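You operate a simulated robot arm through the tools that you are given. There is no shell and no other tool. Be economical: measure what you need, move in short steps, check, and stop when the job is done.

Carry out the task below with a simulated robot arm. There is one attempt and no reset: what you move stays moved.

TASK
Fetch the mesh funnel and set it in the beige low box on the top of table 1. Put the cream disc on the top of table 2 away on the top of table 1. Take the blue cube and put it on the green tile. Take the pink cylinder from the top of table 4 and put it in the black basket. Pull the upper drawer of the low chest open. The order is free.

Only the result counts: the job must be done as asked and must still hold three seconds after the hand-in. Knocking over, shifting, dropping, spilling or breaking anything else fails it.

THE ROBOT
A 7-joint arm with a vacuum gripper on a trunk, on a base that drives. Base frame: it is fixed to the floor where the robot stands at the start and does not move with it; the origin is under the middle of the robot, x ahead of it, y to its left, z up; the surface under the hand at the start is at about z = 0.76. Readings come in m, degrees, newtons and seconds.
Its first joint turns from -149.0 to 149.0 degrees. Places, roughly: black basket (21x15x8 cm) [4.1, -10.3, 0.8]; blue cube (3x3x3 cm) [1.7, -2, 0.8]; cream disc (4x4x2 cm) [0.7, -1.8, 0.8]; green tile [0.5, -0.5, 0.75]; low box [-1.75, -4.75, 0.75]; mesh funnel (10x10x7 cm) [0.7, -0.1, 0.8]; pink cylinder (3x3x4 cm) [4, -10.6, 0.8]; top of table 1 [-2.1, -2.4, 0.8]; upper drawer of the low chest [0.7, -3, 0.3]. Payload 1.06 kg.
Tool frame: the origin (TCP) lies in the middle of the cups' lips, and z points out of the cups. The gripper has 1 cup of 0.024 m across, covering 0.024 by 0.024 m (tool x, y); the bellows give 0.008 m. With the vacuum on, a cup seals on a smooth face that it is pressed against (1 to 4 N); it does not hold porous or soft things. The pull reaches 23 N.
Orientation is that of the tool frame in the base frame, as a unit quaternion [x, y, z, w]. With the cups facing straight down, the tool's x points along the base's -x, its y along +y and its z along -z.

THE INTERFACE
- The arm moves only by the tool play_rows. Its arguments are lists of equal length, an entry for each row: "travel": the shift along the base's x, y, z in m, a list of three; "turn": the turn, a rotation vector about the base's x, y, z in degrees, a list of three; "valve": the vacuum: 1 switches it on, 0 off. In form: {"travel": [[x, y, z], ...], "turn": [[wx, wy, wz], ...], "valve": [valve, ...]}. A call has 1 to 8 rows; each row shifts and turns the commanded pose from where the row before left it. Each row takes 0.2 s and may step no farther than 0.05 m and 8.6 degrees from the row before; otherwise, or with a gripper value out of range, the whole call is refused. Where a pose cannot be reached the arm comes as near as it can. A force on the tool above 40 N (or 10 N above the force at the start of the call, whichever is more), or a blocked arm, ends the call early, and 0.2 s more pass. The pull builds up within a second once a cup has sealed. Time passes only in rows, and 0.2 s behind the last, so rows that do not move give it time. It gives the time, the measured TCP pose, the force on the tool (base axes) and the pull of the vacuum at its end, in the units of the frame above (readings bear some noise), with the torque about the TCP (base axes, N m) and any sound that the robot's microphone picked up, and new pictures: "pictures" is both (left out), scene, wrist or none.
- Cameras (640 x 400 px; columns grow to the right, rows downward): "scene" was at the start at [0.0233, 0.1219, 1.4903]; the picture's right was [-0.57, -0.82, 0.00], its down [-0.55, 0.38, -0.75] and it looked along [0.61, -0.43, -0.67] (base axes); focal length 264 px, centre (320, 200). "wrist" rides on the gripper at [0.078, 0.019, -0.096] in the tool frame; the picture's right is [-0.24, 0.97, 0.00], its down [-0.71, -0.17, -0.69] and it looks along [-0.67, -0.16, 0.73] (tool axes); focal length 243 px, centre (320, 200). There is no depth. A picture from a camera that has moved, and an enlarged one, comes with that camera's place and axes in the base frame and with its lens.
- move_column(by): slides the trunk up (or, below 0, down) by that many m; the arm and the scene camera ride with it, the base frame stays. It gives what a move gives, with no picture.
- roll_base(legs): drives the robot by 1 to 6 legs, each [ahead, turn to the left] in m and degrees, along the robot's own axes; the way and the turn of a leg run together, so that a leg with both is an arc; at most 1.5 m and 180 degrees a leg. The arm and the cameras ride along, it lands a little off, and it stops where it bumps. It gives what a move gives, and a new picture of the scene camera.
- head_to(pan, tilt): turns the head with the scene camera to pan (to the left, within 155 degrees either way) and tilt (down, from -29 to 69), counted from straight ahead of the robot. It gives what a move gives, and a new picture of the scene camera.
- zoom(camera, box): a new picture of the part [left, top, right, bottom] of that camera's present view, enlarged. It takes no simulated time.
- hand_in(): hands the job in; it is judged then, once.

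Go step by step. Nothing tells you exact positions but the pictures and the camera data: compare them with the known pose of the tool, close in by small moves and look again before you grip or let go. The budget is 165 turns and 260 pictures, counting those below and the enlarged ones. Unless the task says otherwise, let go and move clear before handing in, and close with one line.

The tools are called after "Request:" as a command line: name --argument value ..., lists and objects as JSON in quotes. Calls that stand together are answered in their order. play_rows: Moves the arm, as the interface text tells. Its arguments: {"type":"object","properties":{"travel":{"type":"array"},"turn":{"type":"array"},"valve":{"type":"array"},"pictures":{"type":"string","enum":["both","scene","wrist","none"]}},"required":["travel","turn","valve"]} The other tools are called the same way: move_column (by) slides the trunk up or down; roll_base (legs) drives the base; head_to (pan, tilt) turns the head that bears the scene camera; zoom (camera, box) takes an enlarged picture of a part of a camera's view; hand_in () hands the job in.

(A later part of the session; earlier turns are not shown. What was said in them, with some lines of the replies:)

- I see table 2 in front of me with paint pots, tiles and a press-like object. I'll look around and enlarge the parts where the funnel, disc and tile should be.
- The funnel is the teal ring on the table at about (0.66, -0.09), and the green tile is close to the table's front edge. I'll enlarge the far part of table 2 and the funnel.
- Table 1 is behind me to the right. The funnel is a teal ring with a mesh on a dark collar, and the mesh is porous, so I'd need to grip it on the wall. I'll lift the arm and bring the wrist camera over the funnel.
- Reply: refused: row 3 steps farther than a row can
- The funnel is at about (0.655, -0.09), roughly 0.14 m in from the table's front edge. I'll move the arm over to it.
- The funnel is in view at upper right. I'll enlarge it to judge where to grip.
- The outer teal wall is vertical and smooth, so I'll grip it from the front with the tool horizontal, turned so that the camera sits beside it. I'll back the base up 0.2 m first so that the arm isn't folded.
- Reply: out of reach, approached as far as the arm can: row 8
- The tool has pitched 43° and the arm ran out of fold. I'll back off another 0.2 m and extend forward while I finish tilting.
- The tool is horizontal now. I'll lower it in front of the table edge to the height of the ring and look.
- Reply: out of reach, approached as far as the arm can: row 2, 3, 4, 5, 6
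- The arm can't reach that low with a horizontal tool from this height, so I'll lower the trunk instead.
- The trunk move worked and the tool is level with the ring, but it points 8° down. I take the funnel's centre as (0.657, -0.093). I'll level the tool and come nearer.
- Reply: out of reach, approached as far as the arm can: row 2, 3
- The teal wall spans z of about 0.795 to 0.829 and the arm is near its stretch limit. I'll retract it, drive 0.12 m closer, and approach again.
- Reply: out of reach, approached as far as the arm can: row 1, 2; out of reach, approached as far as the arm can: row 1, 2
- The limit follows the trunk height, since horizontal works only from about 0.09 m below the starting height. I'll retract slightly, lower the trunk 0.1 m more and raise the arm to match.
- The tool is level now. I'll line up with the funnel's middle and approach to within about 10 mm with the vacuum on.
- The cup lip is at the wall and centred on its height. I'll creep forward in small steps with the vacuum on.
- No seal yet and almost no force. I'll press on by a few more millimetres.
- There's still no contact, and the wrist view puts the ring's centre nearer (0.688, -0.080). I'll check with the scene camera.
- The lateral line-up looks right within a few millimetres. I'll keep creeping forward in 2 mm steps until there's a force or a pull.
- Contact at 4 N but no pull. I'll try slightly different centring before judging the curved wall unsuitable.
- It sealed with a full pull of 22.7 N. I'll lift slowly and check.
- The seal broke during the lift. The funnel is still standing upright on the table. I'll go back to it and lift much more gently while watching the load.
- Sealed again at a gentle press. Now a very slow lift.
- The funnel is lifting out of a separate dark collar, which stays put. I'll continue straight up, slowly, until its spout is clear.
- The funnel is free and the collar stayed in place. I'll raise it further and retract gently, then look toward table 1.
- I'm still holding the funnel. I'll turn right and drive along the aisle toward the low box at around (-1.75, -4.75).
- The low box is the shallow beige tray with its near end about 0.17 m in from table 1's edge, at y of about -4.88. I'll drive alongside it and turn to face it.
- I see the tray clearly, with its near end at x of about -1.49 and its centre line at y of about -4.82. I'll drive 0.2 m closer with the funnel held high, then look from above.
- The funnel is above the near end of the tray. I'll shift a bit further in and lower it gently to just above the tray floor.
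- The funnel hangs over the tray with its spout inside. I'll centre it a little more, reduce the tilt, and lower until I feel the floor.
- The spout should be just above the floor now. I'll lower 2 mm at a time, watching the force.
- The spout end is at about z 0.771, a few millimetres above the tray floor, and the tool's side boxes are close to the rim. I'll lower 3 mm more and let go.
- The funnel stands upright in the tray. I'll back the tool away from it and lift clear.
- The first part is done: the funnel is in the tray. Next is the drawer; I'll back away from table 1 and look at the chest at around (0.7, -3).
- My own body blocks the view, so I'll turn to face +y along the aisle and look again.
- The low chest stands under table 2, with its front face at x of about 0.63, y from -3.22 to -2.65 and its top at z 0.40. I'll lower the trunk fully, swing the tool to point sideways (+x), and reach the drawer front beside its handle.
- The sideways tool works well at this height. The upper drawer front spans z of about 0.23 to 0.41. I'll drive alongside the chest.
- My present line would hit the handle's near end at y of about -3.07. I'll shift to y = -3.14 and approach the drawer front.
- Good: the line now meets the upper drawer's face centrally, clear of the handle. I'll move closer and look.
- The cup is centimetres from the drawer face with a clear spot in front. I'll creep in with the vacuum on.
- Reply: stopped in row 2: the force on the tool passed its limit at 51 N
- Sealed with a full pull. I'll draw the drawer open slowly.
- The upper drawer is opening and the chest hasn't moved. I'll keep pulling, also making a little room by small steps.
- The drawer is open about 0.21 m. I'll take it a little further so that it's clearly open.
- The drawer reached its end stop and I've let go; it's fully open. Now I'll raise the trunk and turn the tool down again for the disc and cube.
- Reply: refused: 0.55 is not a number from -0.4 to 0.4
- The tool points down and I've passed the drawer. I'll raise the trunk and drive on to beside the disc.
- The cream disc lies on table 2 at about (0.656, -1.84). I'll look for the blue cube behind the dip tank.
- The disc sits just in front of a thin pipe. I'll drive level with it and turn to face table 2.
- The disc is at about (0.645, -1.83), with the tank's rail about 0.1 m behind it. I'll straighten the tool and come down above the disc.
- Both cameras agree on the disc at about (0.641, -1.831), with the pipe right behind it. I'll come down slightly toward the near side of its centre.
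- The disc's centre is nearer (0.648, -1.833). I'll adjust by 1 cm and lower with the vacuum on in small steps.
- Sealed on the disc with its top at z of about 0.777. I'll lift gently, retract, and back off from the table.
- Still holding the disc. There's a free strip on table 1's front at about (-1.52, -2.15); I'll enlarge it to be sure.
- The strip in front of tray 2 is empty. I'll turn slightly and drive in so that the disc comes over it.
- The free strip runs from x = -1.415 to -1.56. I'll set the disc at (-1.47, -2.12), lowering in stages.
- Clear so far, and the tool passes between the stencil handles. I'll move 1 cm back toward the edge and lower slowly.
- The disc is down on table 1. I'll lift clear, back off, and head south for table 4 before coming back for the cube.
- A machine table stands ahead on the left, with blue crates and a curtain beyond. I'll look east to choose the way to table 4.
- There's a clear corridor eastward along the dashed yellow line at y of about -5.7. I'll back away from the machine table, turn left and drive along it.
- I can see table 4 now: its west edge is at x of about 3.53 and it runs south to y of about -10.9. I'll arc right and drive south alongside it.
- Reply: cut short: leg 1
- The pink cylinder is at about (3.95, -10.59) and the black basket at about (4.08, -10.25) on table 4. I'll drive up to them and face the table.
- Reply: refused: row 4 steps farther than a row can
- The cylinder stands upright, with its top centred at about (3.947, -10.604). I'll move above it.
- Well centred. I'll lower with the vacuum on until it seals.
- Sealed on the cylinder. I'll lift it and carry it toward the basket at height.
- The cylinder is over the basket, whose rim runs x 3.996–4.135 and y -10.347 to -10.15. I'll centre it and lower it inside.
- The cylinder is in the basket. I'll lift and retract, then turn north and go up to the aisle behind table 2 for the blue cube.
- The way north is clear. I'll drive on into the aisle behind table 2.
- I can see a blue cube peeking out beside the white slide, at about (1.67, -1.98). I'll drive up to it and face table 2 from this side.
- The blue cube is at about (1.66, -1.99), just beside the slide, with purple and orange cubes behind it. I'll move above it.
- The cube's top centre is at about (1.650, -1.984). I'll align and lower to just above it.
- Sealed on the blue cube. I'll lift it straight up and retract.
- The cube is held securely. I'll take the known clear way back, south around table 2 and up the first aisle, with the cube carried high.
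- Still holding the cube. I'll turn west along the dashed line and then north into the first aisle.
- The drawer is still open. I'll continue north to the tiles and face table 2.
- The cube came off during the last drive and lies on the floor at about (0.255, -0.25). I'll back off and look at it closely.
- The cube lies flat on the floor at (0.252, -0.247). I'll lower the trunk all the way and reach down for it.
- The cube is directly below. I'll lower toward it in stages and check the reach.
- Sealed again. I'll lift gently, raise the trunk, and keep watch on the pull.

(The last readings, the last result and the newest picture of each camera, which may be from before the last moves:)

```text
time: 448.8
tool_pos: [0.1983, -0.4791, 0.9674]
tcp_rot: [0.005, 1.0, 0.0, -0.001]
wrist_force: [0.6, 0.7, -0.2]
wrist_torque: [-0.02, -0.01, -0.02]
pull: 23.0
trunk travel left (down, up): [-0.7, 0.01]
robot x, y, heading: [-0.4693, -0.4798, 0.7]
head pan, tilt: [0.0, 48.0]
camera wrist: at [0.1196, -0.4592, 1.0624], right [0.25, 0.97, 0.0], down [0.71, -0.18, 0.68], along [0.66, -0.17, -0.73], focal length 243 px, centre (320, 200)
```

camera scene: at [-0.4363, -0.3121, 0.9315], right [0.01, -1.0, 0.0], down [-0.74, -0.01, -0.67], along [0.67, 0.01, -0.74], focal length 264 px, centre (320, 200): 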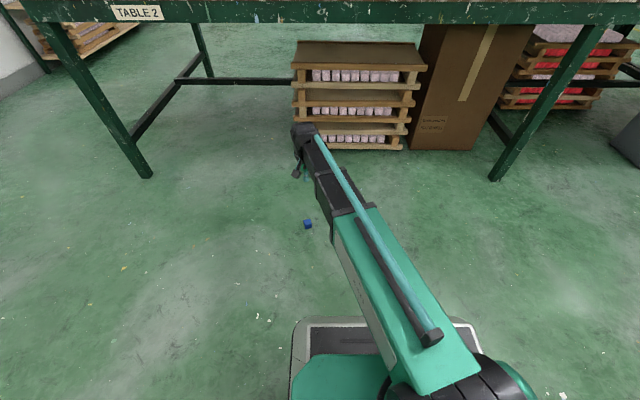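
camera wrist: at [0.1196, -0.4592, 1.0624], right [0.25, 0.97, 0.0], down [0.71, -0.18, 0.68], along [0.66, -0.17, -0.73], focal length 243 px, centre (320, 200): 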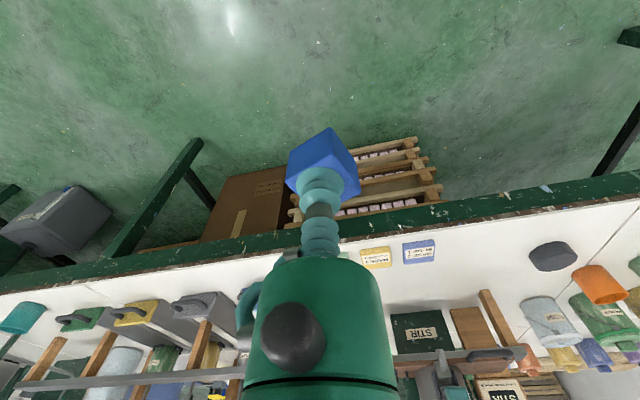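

The cube is held at a safe height. I'll roll 0.25 m forward in short legs and check the tile.

Request:
roll_base --legs '[[0.1, 0], [0.1, 0], [0.05, 0]]'

Request:
play_rows --travel '[[0.01, -0.005, 0], [0.02, -0.01, 0], [0.025, -0.015, 0], [0.03, -0.015, 0], [0.02, -0.01, 0], [0.01, -0.005, 0]]' --turn '[[0, 0, 0], [0, 0, 0], [0, 0, 0], [0, 0, 0], [0, 0, 0], [0, 0, 0]]' --valve '[1, 1, 1, 1, 1, 1]' --pictures "both"

Request:
zoom --camera "wrist" --box '[200, 60, 440, 220]'

Request:
zoom --camera "scene" --box '[310, 150, 430, 230]'

```text
time: 451.2
tool_pos: [0.4492, -0.4749, 0.9674]
tcp_rot: [0.005, 1.0, 0.001, -0.001]
wrist_force: [-0.4, 0.9, 0.7]
wrist_torque: [-0.03, 0.0, 0.02]
pull: 23.4
trunk travel left (down, up): [-0.7, 0.01]
robot x, y, heading: [-0.2182, -0.4796, 0.7]
head pan, tilt: [0.0, 48.0]
camera scene: at [-0.1837, -0.3084, 1.6314], right [0.01, -1.0, 0.0], down [-0.74, -0.01, -0.67], along [0.67, 0.01, -0.74], focal length 264 px, centre (320, 200)
```

scene: 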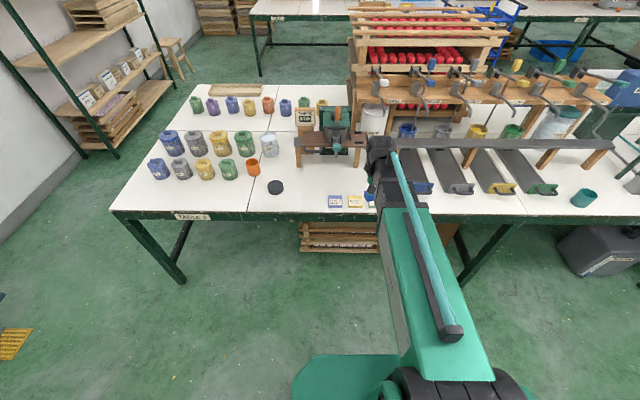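

```text
time: 452.6
tool_pos: [0.5644, -0.5348, 0.9665]
tcp_rot: [0.005, 1.0, 0.0, -0.001]
wrist_force: [-0.2, 0.2, -0.7]
wrist_torque: [0.05, -0.01, 0.0]
pull: 23.5
trunk travel left (down, up): [-0.7, 0.01]
robot x, y, heading: [-0.2152, -0.4844, 0.6]
head pan, tilt: [0.0, 48.0]
camera scene: at [-0.1847, -0.3085, 1.6314], right [0.01, -1.0, 0.0], down [-0.74, -0.01, -0.67], along [0.67, 0.01, -0.74], focal length 264 px, centre (320, 200)
camera wrist: at [0.4863, -0.5152, 1.0622], right [0.25, 0.97, 0.0], down [0.71, -0.18, 0.68], along [0.66, -0.17, -0.73], focal length 243 px, centre (320, 200)
```

scene: 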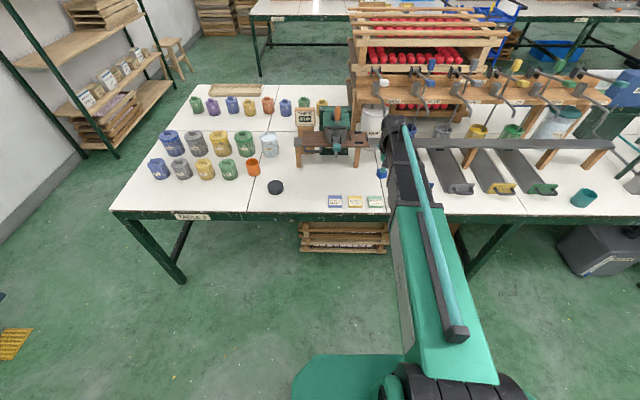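
wrist: 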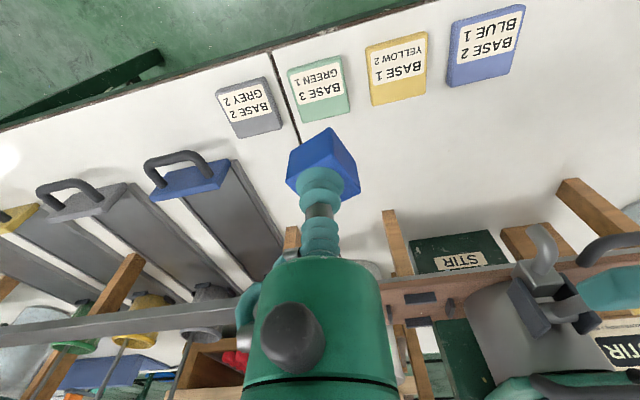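

```text
2.50 times, centred on (320, 140) of wrist
camera zoom: at [0.4863, -0.5152, 1.0622], right [0.25, 0.97, 0.0], down [0.71, -0.18, 0.68], along [0.66, -0.17, -0.73], focal length 606 px, centre (320, 350)
```

zoom: 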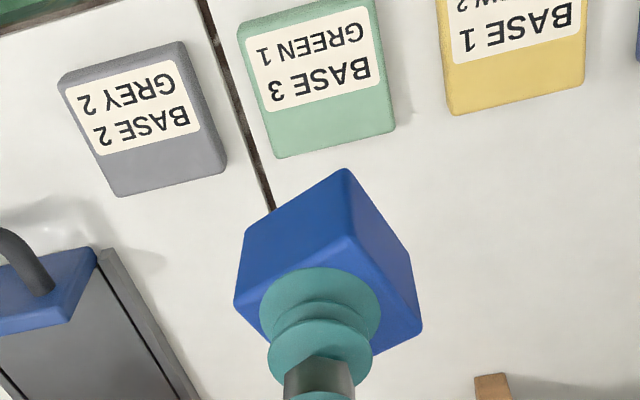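

```text
5.00 times, centred on (370, 190) of scene
camera zoom: at [-0.1847, -0.3085, 1.6314], right [0.01, -1.0, 0.0], down [-0.74, -0.01, -0.67], along [0.67, 0.01, -0.74], focal length 1319 px, centre (70, 250)
```

zoom: 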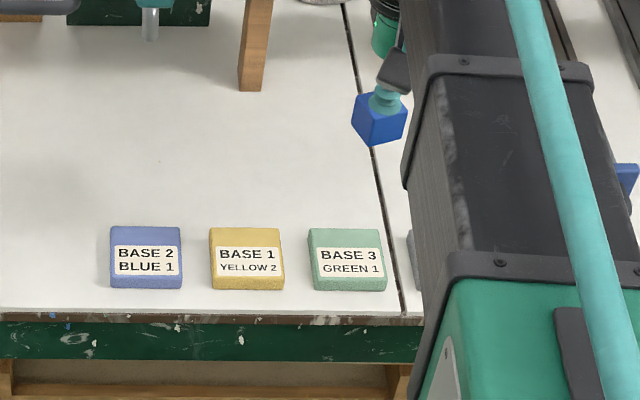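

The green tile's centre is at about (0.586, -0.541). I'll move the cube above it and lower.

Request:
play_rows --travel '[[0.012, -0.004, 0], [0.01, -0.002, -0.01], [0, 0, -0.03], [0, 0, -0.03], [0, 0, -0.03], [0, 0, -0.02], [0, 0, -0.015]]' --turn '[[0, 0, 0], [0, 0, 0], [0, 0, 0], [0, 0, 0], [0, 0, 0], [0, 0, 0], [0, 0, 0]]' --valve '[1, 1, 1, 1, 1, 1, 1]' --pictures "wrist"

Request:
zoom --camera "scene" --box '[340, 160, 420, 220]'

```text
time: 454.2
tool_pos: [0.5876, -0.5411, 0.8314]
tcp_rot: [0.006, 1.0, 0.001, -0.001]
wrist_force: [0.2, -0.8, -0.4]
wrist_torque: [0.04, 0.0, -0.02]
pull: 23.1
trunk travel left (down, up): [-0.7, 0.01]
robot x, y, heading: [-0.2151, -0.4807, 0.9]
head pan, tilt: [0.0, 48.0]
camera wrist: at [0.5086, -0.5214, 0.9261], right [0.25, 0.97, 0.0], down [0.71, -0.18, 0.68], along [0.66, -0.17, -0.73], focal length 243 px, centre (320, 200)
```

wrist: 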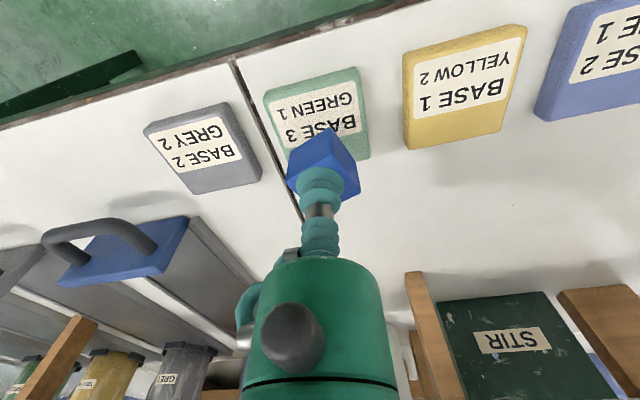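

```text
6.67 times, centred on (380, 190) of scene
camera zoom: at [-0.1847, -0.3085, 1.6314], right [0.01, -1.0, 0.0], down [-0.74, -0.01, -0.67], along [0.67, 0.01, -0.74], focal length 1759 px, centre (-80, 267)
```

zoom: 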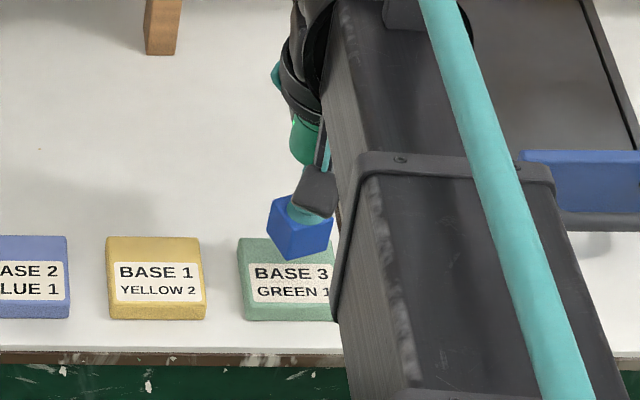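

Aligned over the tile. A small correction, then I'll lower until it touches.

Request:
play_rows --travel '[[-0.006, 0, -0.008], [0, 0, -0.008], [0, 0, -0.004], [0, 0, -0.003], [0, 0, -0.002], [0, 0, 0]]' --turn '[[0, 0, 0], [0, 0, 0], [0, 0, 0], [0, 0, 0], [0, 0, 0], [0, 0, 0]]' --valve '[1, 1, 1, 1, 1, 1]' --pictures "wrist"

Request:
zoom --camera "scene" --box '[340, 160, 420, 220]'

```text
time: 455.6
tool_pos: [0.5795, -0.5407, 0.8082]
tcp_rot: [0.005, 1.0, 0.001, 0.0]
wrist_force: [-0.3, -0.2, 0.6]
wrist_torque: [0.02, -0.01, -0.01]
pull: 22.5
trunk travel left (down, up): [-0.7, 0.01]
robot x, y, heading: [-0.2102, -0.4786, 0.7]
head pan, tilt: [0.0, 48.0]
camera wrist: at [0.5022, -0.5212, 0.9023], right [0.25, 0.97, 0.0], down [0.71, -0.18, 0.68], along [0.66, -0.17, -0.73], focal length 243 px, centre (320, 200)
```

wrist: 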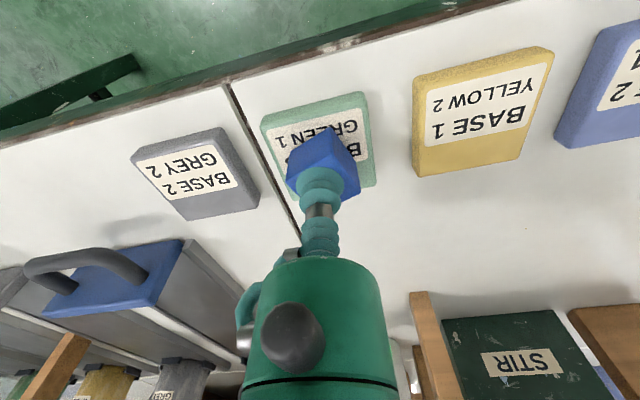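

```text
6.67 times, centred on (380, 190) of scene
camera zoom: at [-0.1848, -0.3085, 1.6314], right [0.01, -1.0, 0.0], down [-0.74, -0.01, -0.67], along [0.67, 0.01, -0.74], focal length 1759 px, centre (-80, 267)
```

zoom: 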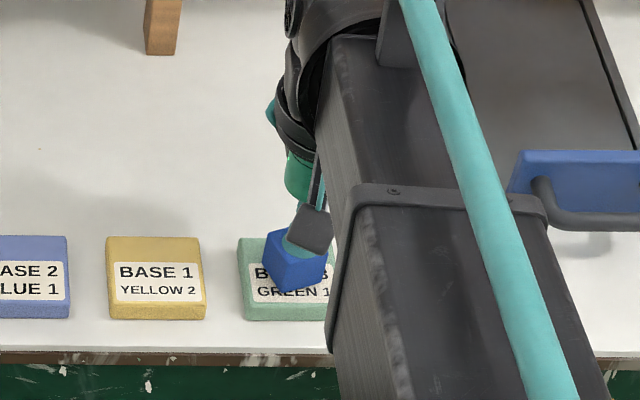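

Request:
play_rows --travel '[[0, 0, -0.002], [0, 0, -0.002], [0, 0, -0.001], [0, 0, 0]]' --turn '[[0, 0, 0], [0, 0, 0], [0, 0, 0], [0, 0, 0]]' --valve '[1, 1, 1, 1]' --pictures "none"

Request:
zoom --camera "wrist" --box '[240, 70, 400, 220]'

```text
time: 456.6
tool_pos: [0.5793, -0.5406, 0.8047]
tcp_rot: [0.005, 1.0, 0.001, 0.001]
wrist_force: [3.3, 0.1, 16.3]
wrist_torque: [-0.01, -0.06, -0.03]
pull: 22.5
trunk travel left (down, up): [-0.7, 0.01]
robot x, y, heading: [-0.2164, -0.4775, 0.7]
head pan, tilt: [0.0, 48.0]
```

```text
2.67 times, centred on (320, 145) of wrist
camera zoom: at [0.5016, -0.5211, 0.8984], right [0.25, 0.97, 0.0], down [0.71, -0.18, 0.69], along [0.66, -0.17, -0.73], focal length 647 px, centre (320, 347)
```

zoom: 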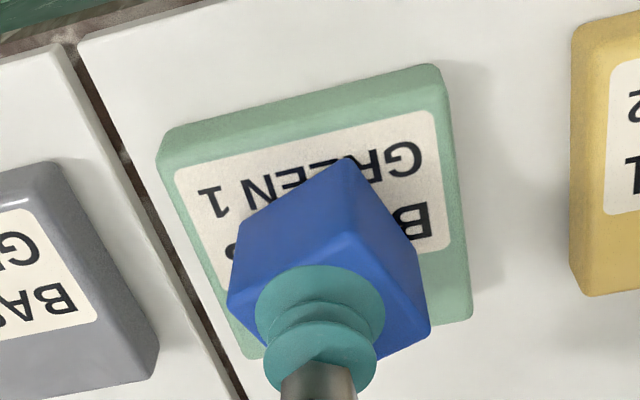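

The cube rests on the tile. I'll ease the pressure, let go, and lift away.

Request:
play_rows --travel '[[0, 0, 0.002], [0, 0, 0], [0, 0, 0], [0, 0, 0], [0, 0, 0.002], [0, 0, 0.01], [0, 0, 0.03], [0, 0, 0.04]]' --turn '[[0, 0, 0], [0, 0, 0], [0, 0, 0], [0, 0, 0], [0, 0, 0], [0, 0, 0], [0, 0, 0], [0, 0, 0]]' --valve '[1, 0, 0, 0, 0, 0, 0, 0]' --pictures "wrist"

Request:
play_rows --travel '[[0, 0, 0.045], [0, 0, 0.045], [-0.02, 0, 0.04], [-0.04, 0, 0]]' --turn '[[0, 0, 0], [0, 0, 0], [0, 0, 0], [0, 0, 0]]' --valve '[0, 0, 0, 0]' --pictures "both"

Request:
zoom --camera "scene" --box '[240, 140, 420, 240]'

```text
time: 458.4
tool_pos: [0.5806, -0.5411, 0.8869]
tcp_rot: [0.005, 1.0, 0.001, -0.001]
wrist_force: [0.0, -0.8, 0.3]
wrist_torque: [0.03, -0.04, -0.04]
pull: 0.0
trunk travel left (down, up): [-0.7, 0.01]
robot x, y, heading: [-0.2154, -0.4821, 0.9]
head pan, tilt: [0.0, 48.0]
camera wrist: at [0.5018, -0.5207, 0.9823], right [0.25, 0.97, 0.0], down [0.71, -0.18, 0.68], along [0.66, -0.17, -0.73], focal length 243 px, centre (320, 200)
```

wrist: 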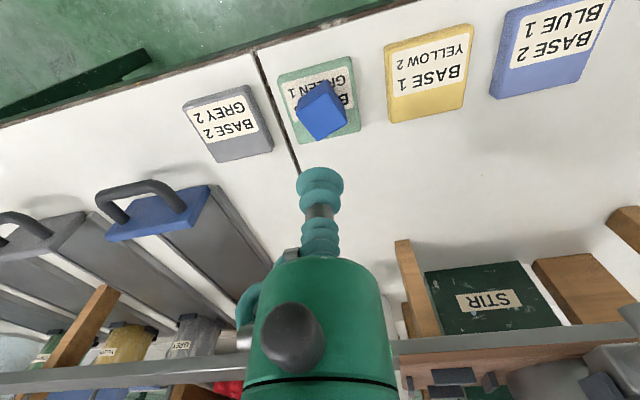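

```text
time: 459.4
tool_pos: [0.5202, -0.5402, 1.0153]
tcp_rot: [0.006, 1.0, 0.001, -0.001]
wrist_force: [0.0, -0.7, -0.3]
wrist_torque: [-0.02, 0.03, -0.01]
pull: 0.0
trunk travel left (down, up): [-0.7, 0.01]
robot x, y, heading: [-0.2116, -0.4761, 0.8]
head pan, tilt: [0.0, 48.0]
camera scene: at [-0.1854, -0.3085, 1.6314], right [0.01, -1.0, 0.0], down [-0.74, -0.01, -0.67], along [0.67, 0.01, -0.74], focal length 264 px, centre (320, 200)
camera wrist: at [0.4416, -0.5207, 1.111], right [0.25, 0.97, 0.0], down [0.71, -0.18, 0.68], along [0.66, -0.17, -0.73], focal length 243 px, centre (320, 200)
```

scene: 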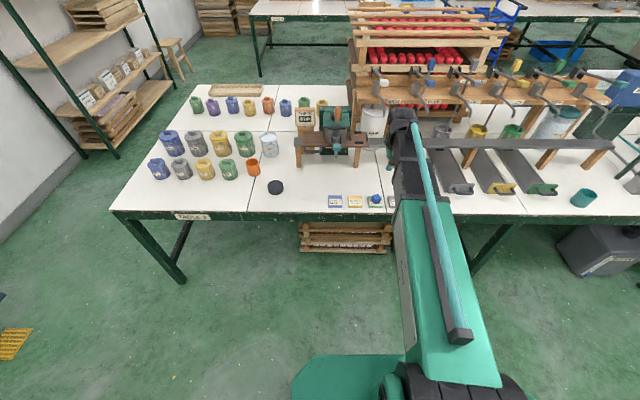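
wrist: 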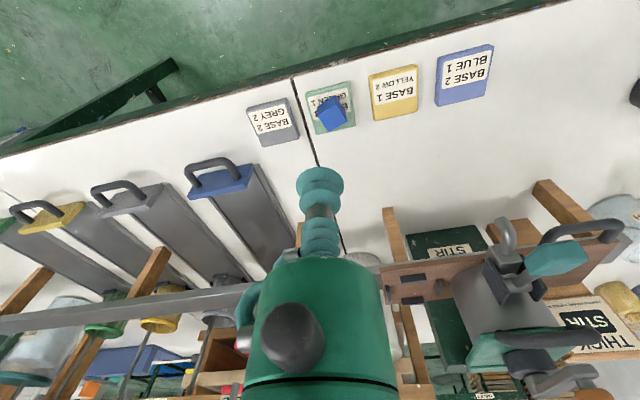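

```text
3.56 times, centred on (330, 190) of scene
camera zoom: at [-0.1854, -0.3085, 1.6314], right [0.01, -1.0, 0.0], down [-0.74, -0.01, -0.67], along [0.67, 0.01, -0.74], focal length 938 px, centre (284, 236)
```

zoom: 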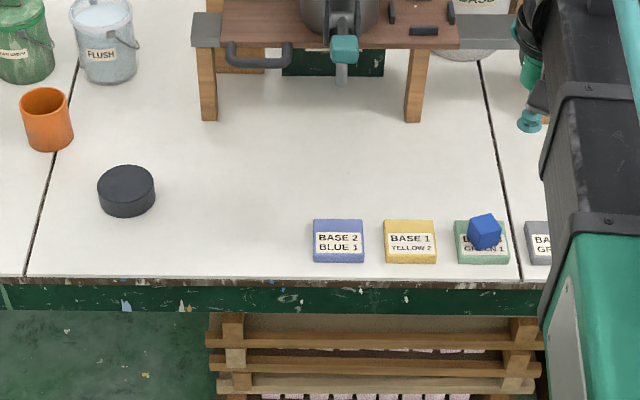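

All five parts are in place: the cube is on the green tile, the tool is clear, and the dark collar stands where it was. I'm handing in.

Request:
hand_in

```text
The job is handed in.
```

All five parts are done and handed in: the funnel is in the beige tray, the cream disc is on table 1, the cube is on the green tile, the cylinder is in the basket, and the upper drawer is open. I dropped the cube on the floor once while carrying it, then picked it up and placed it.
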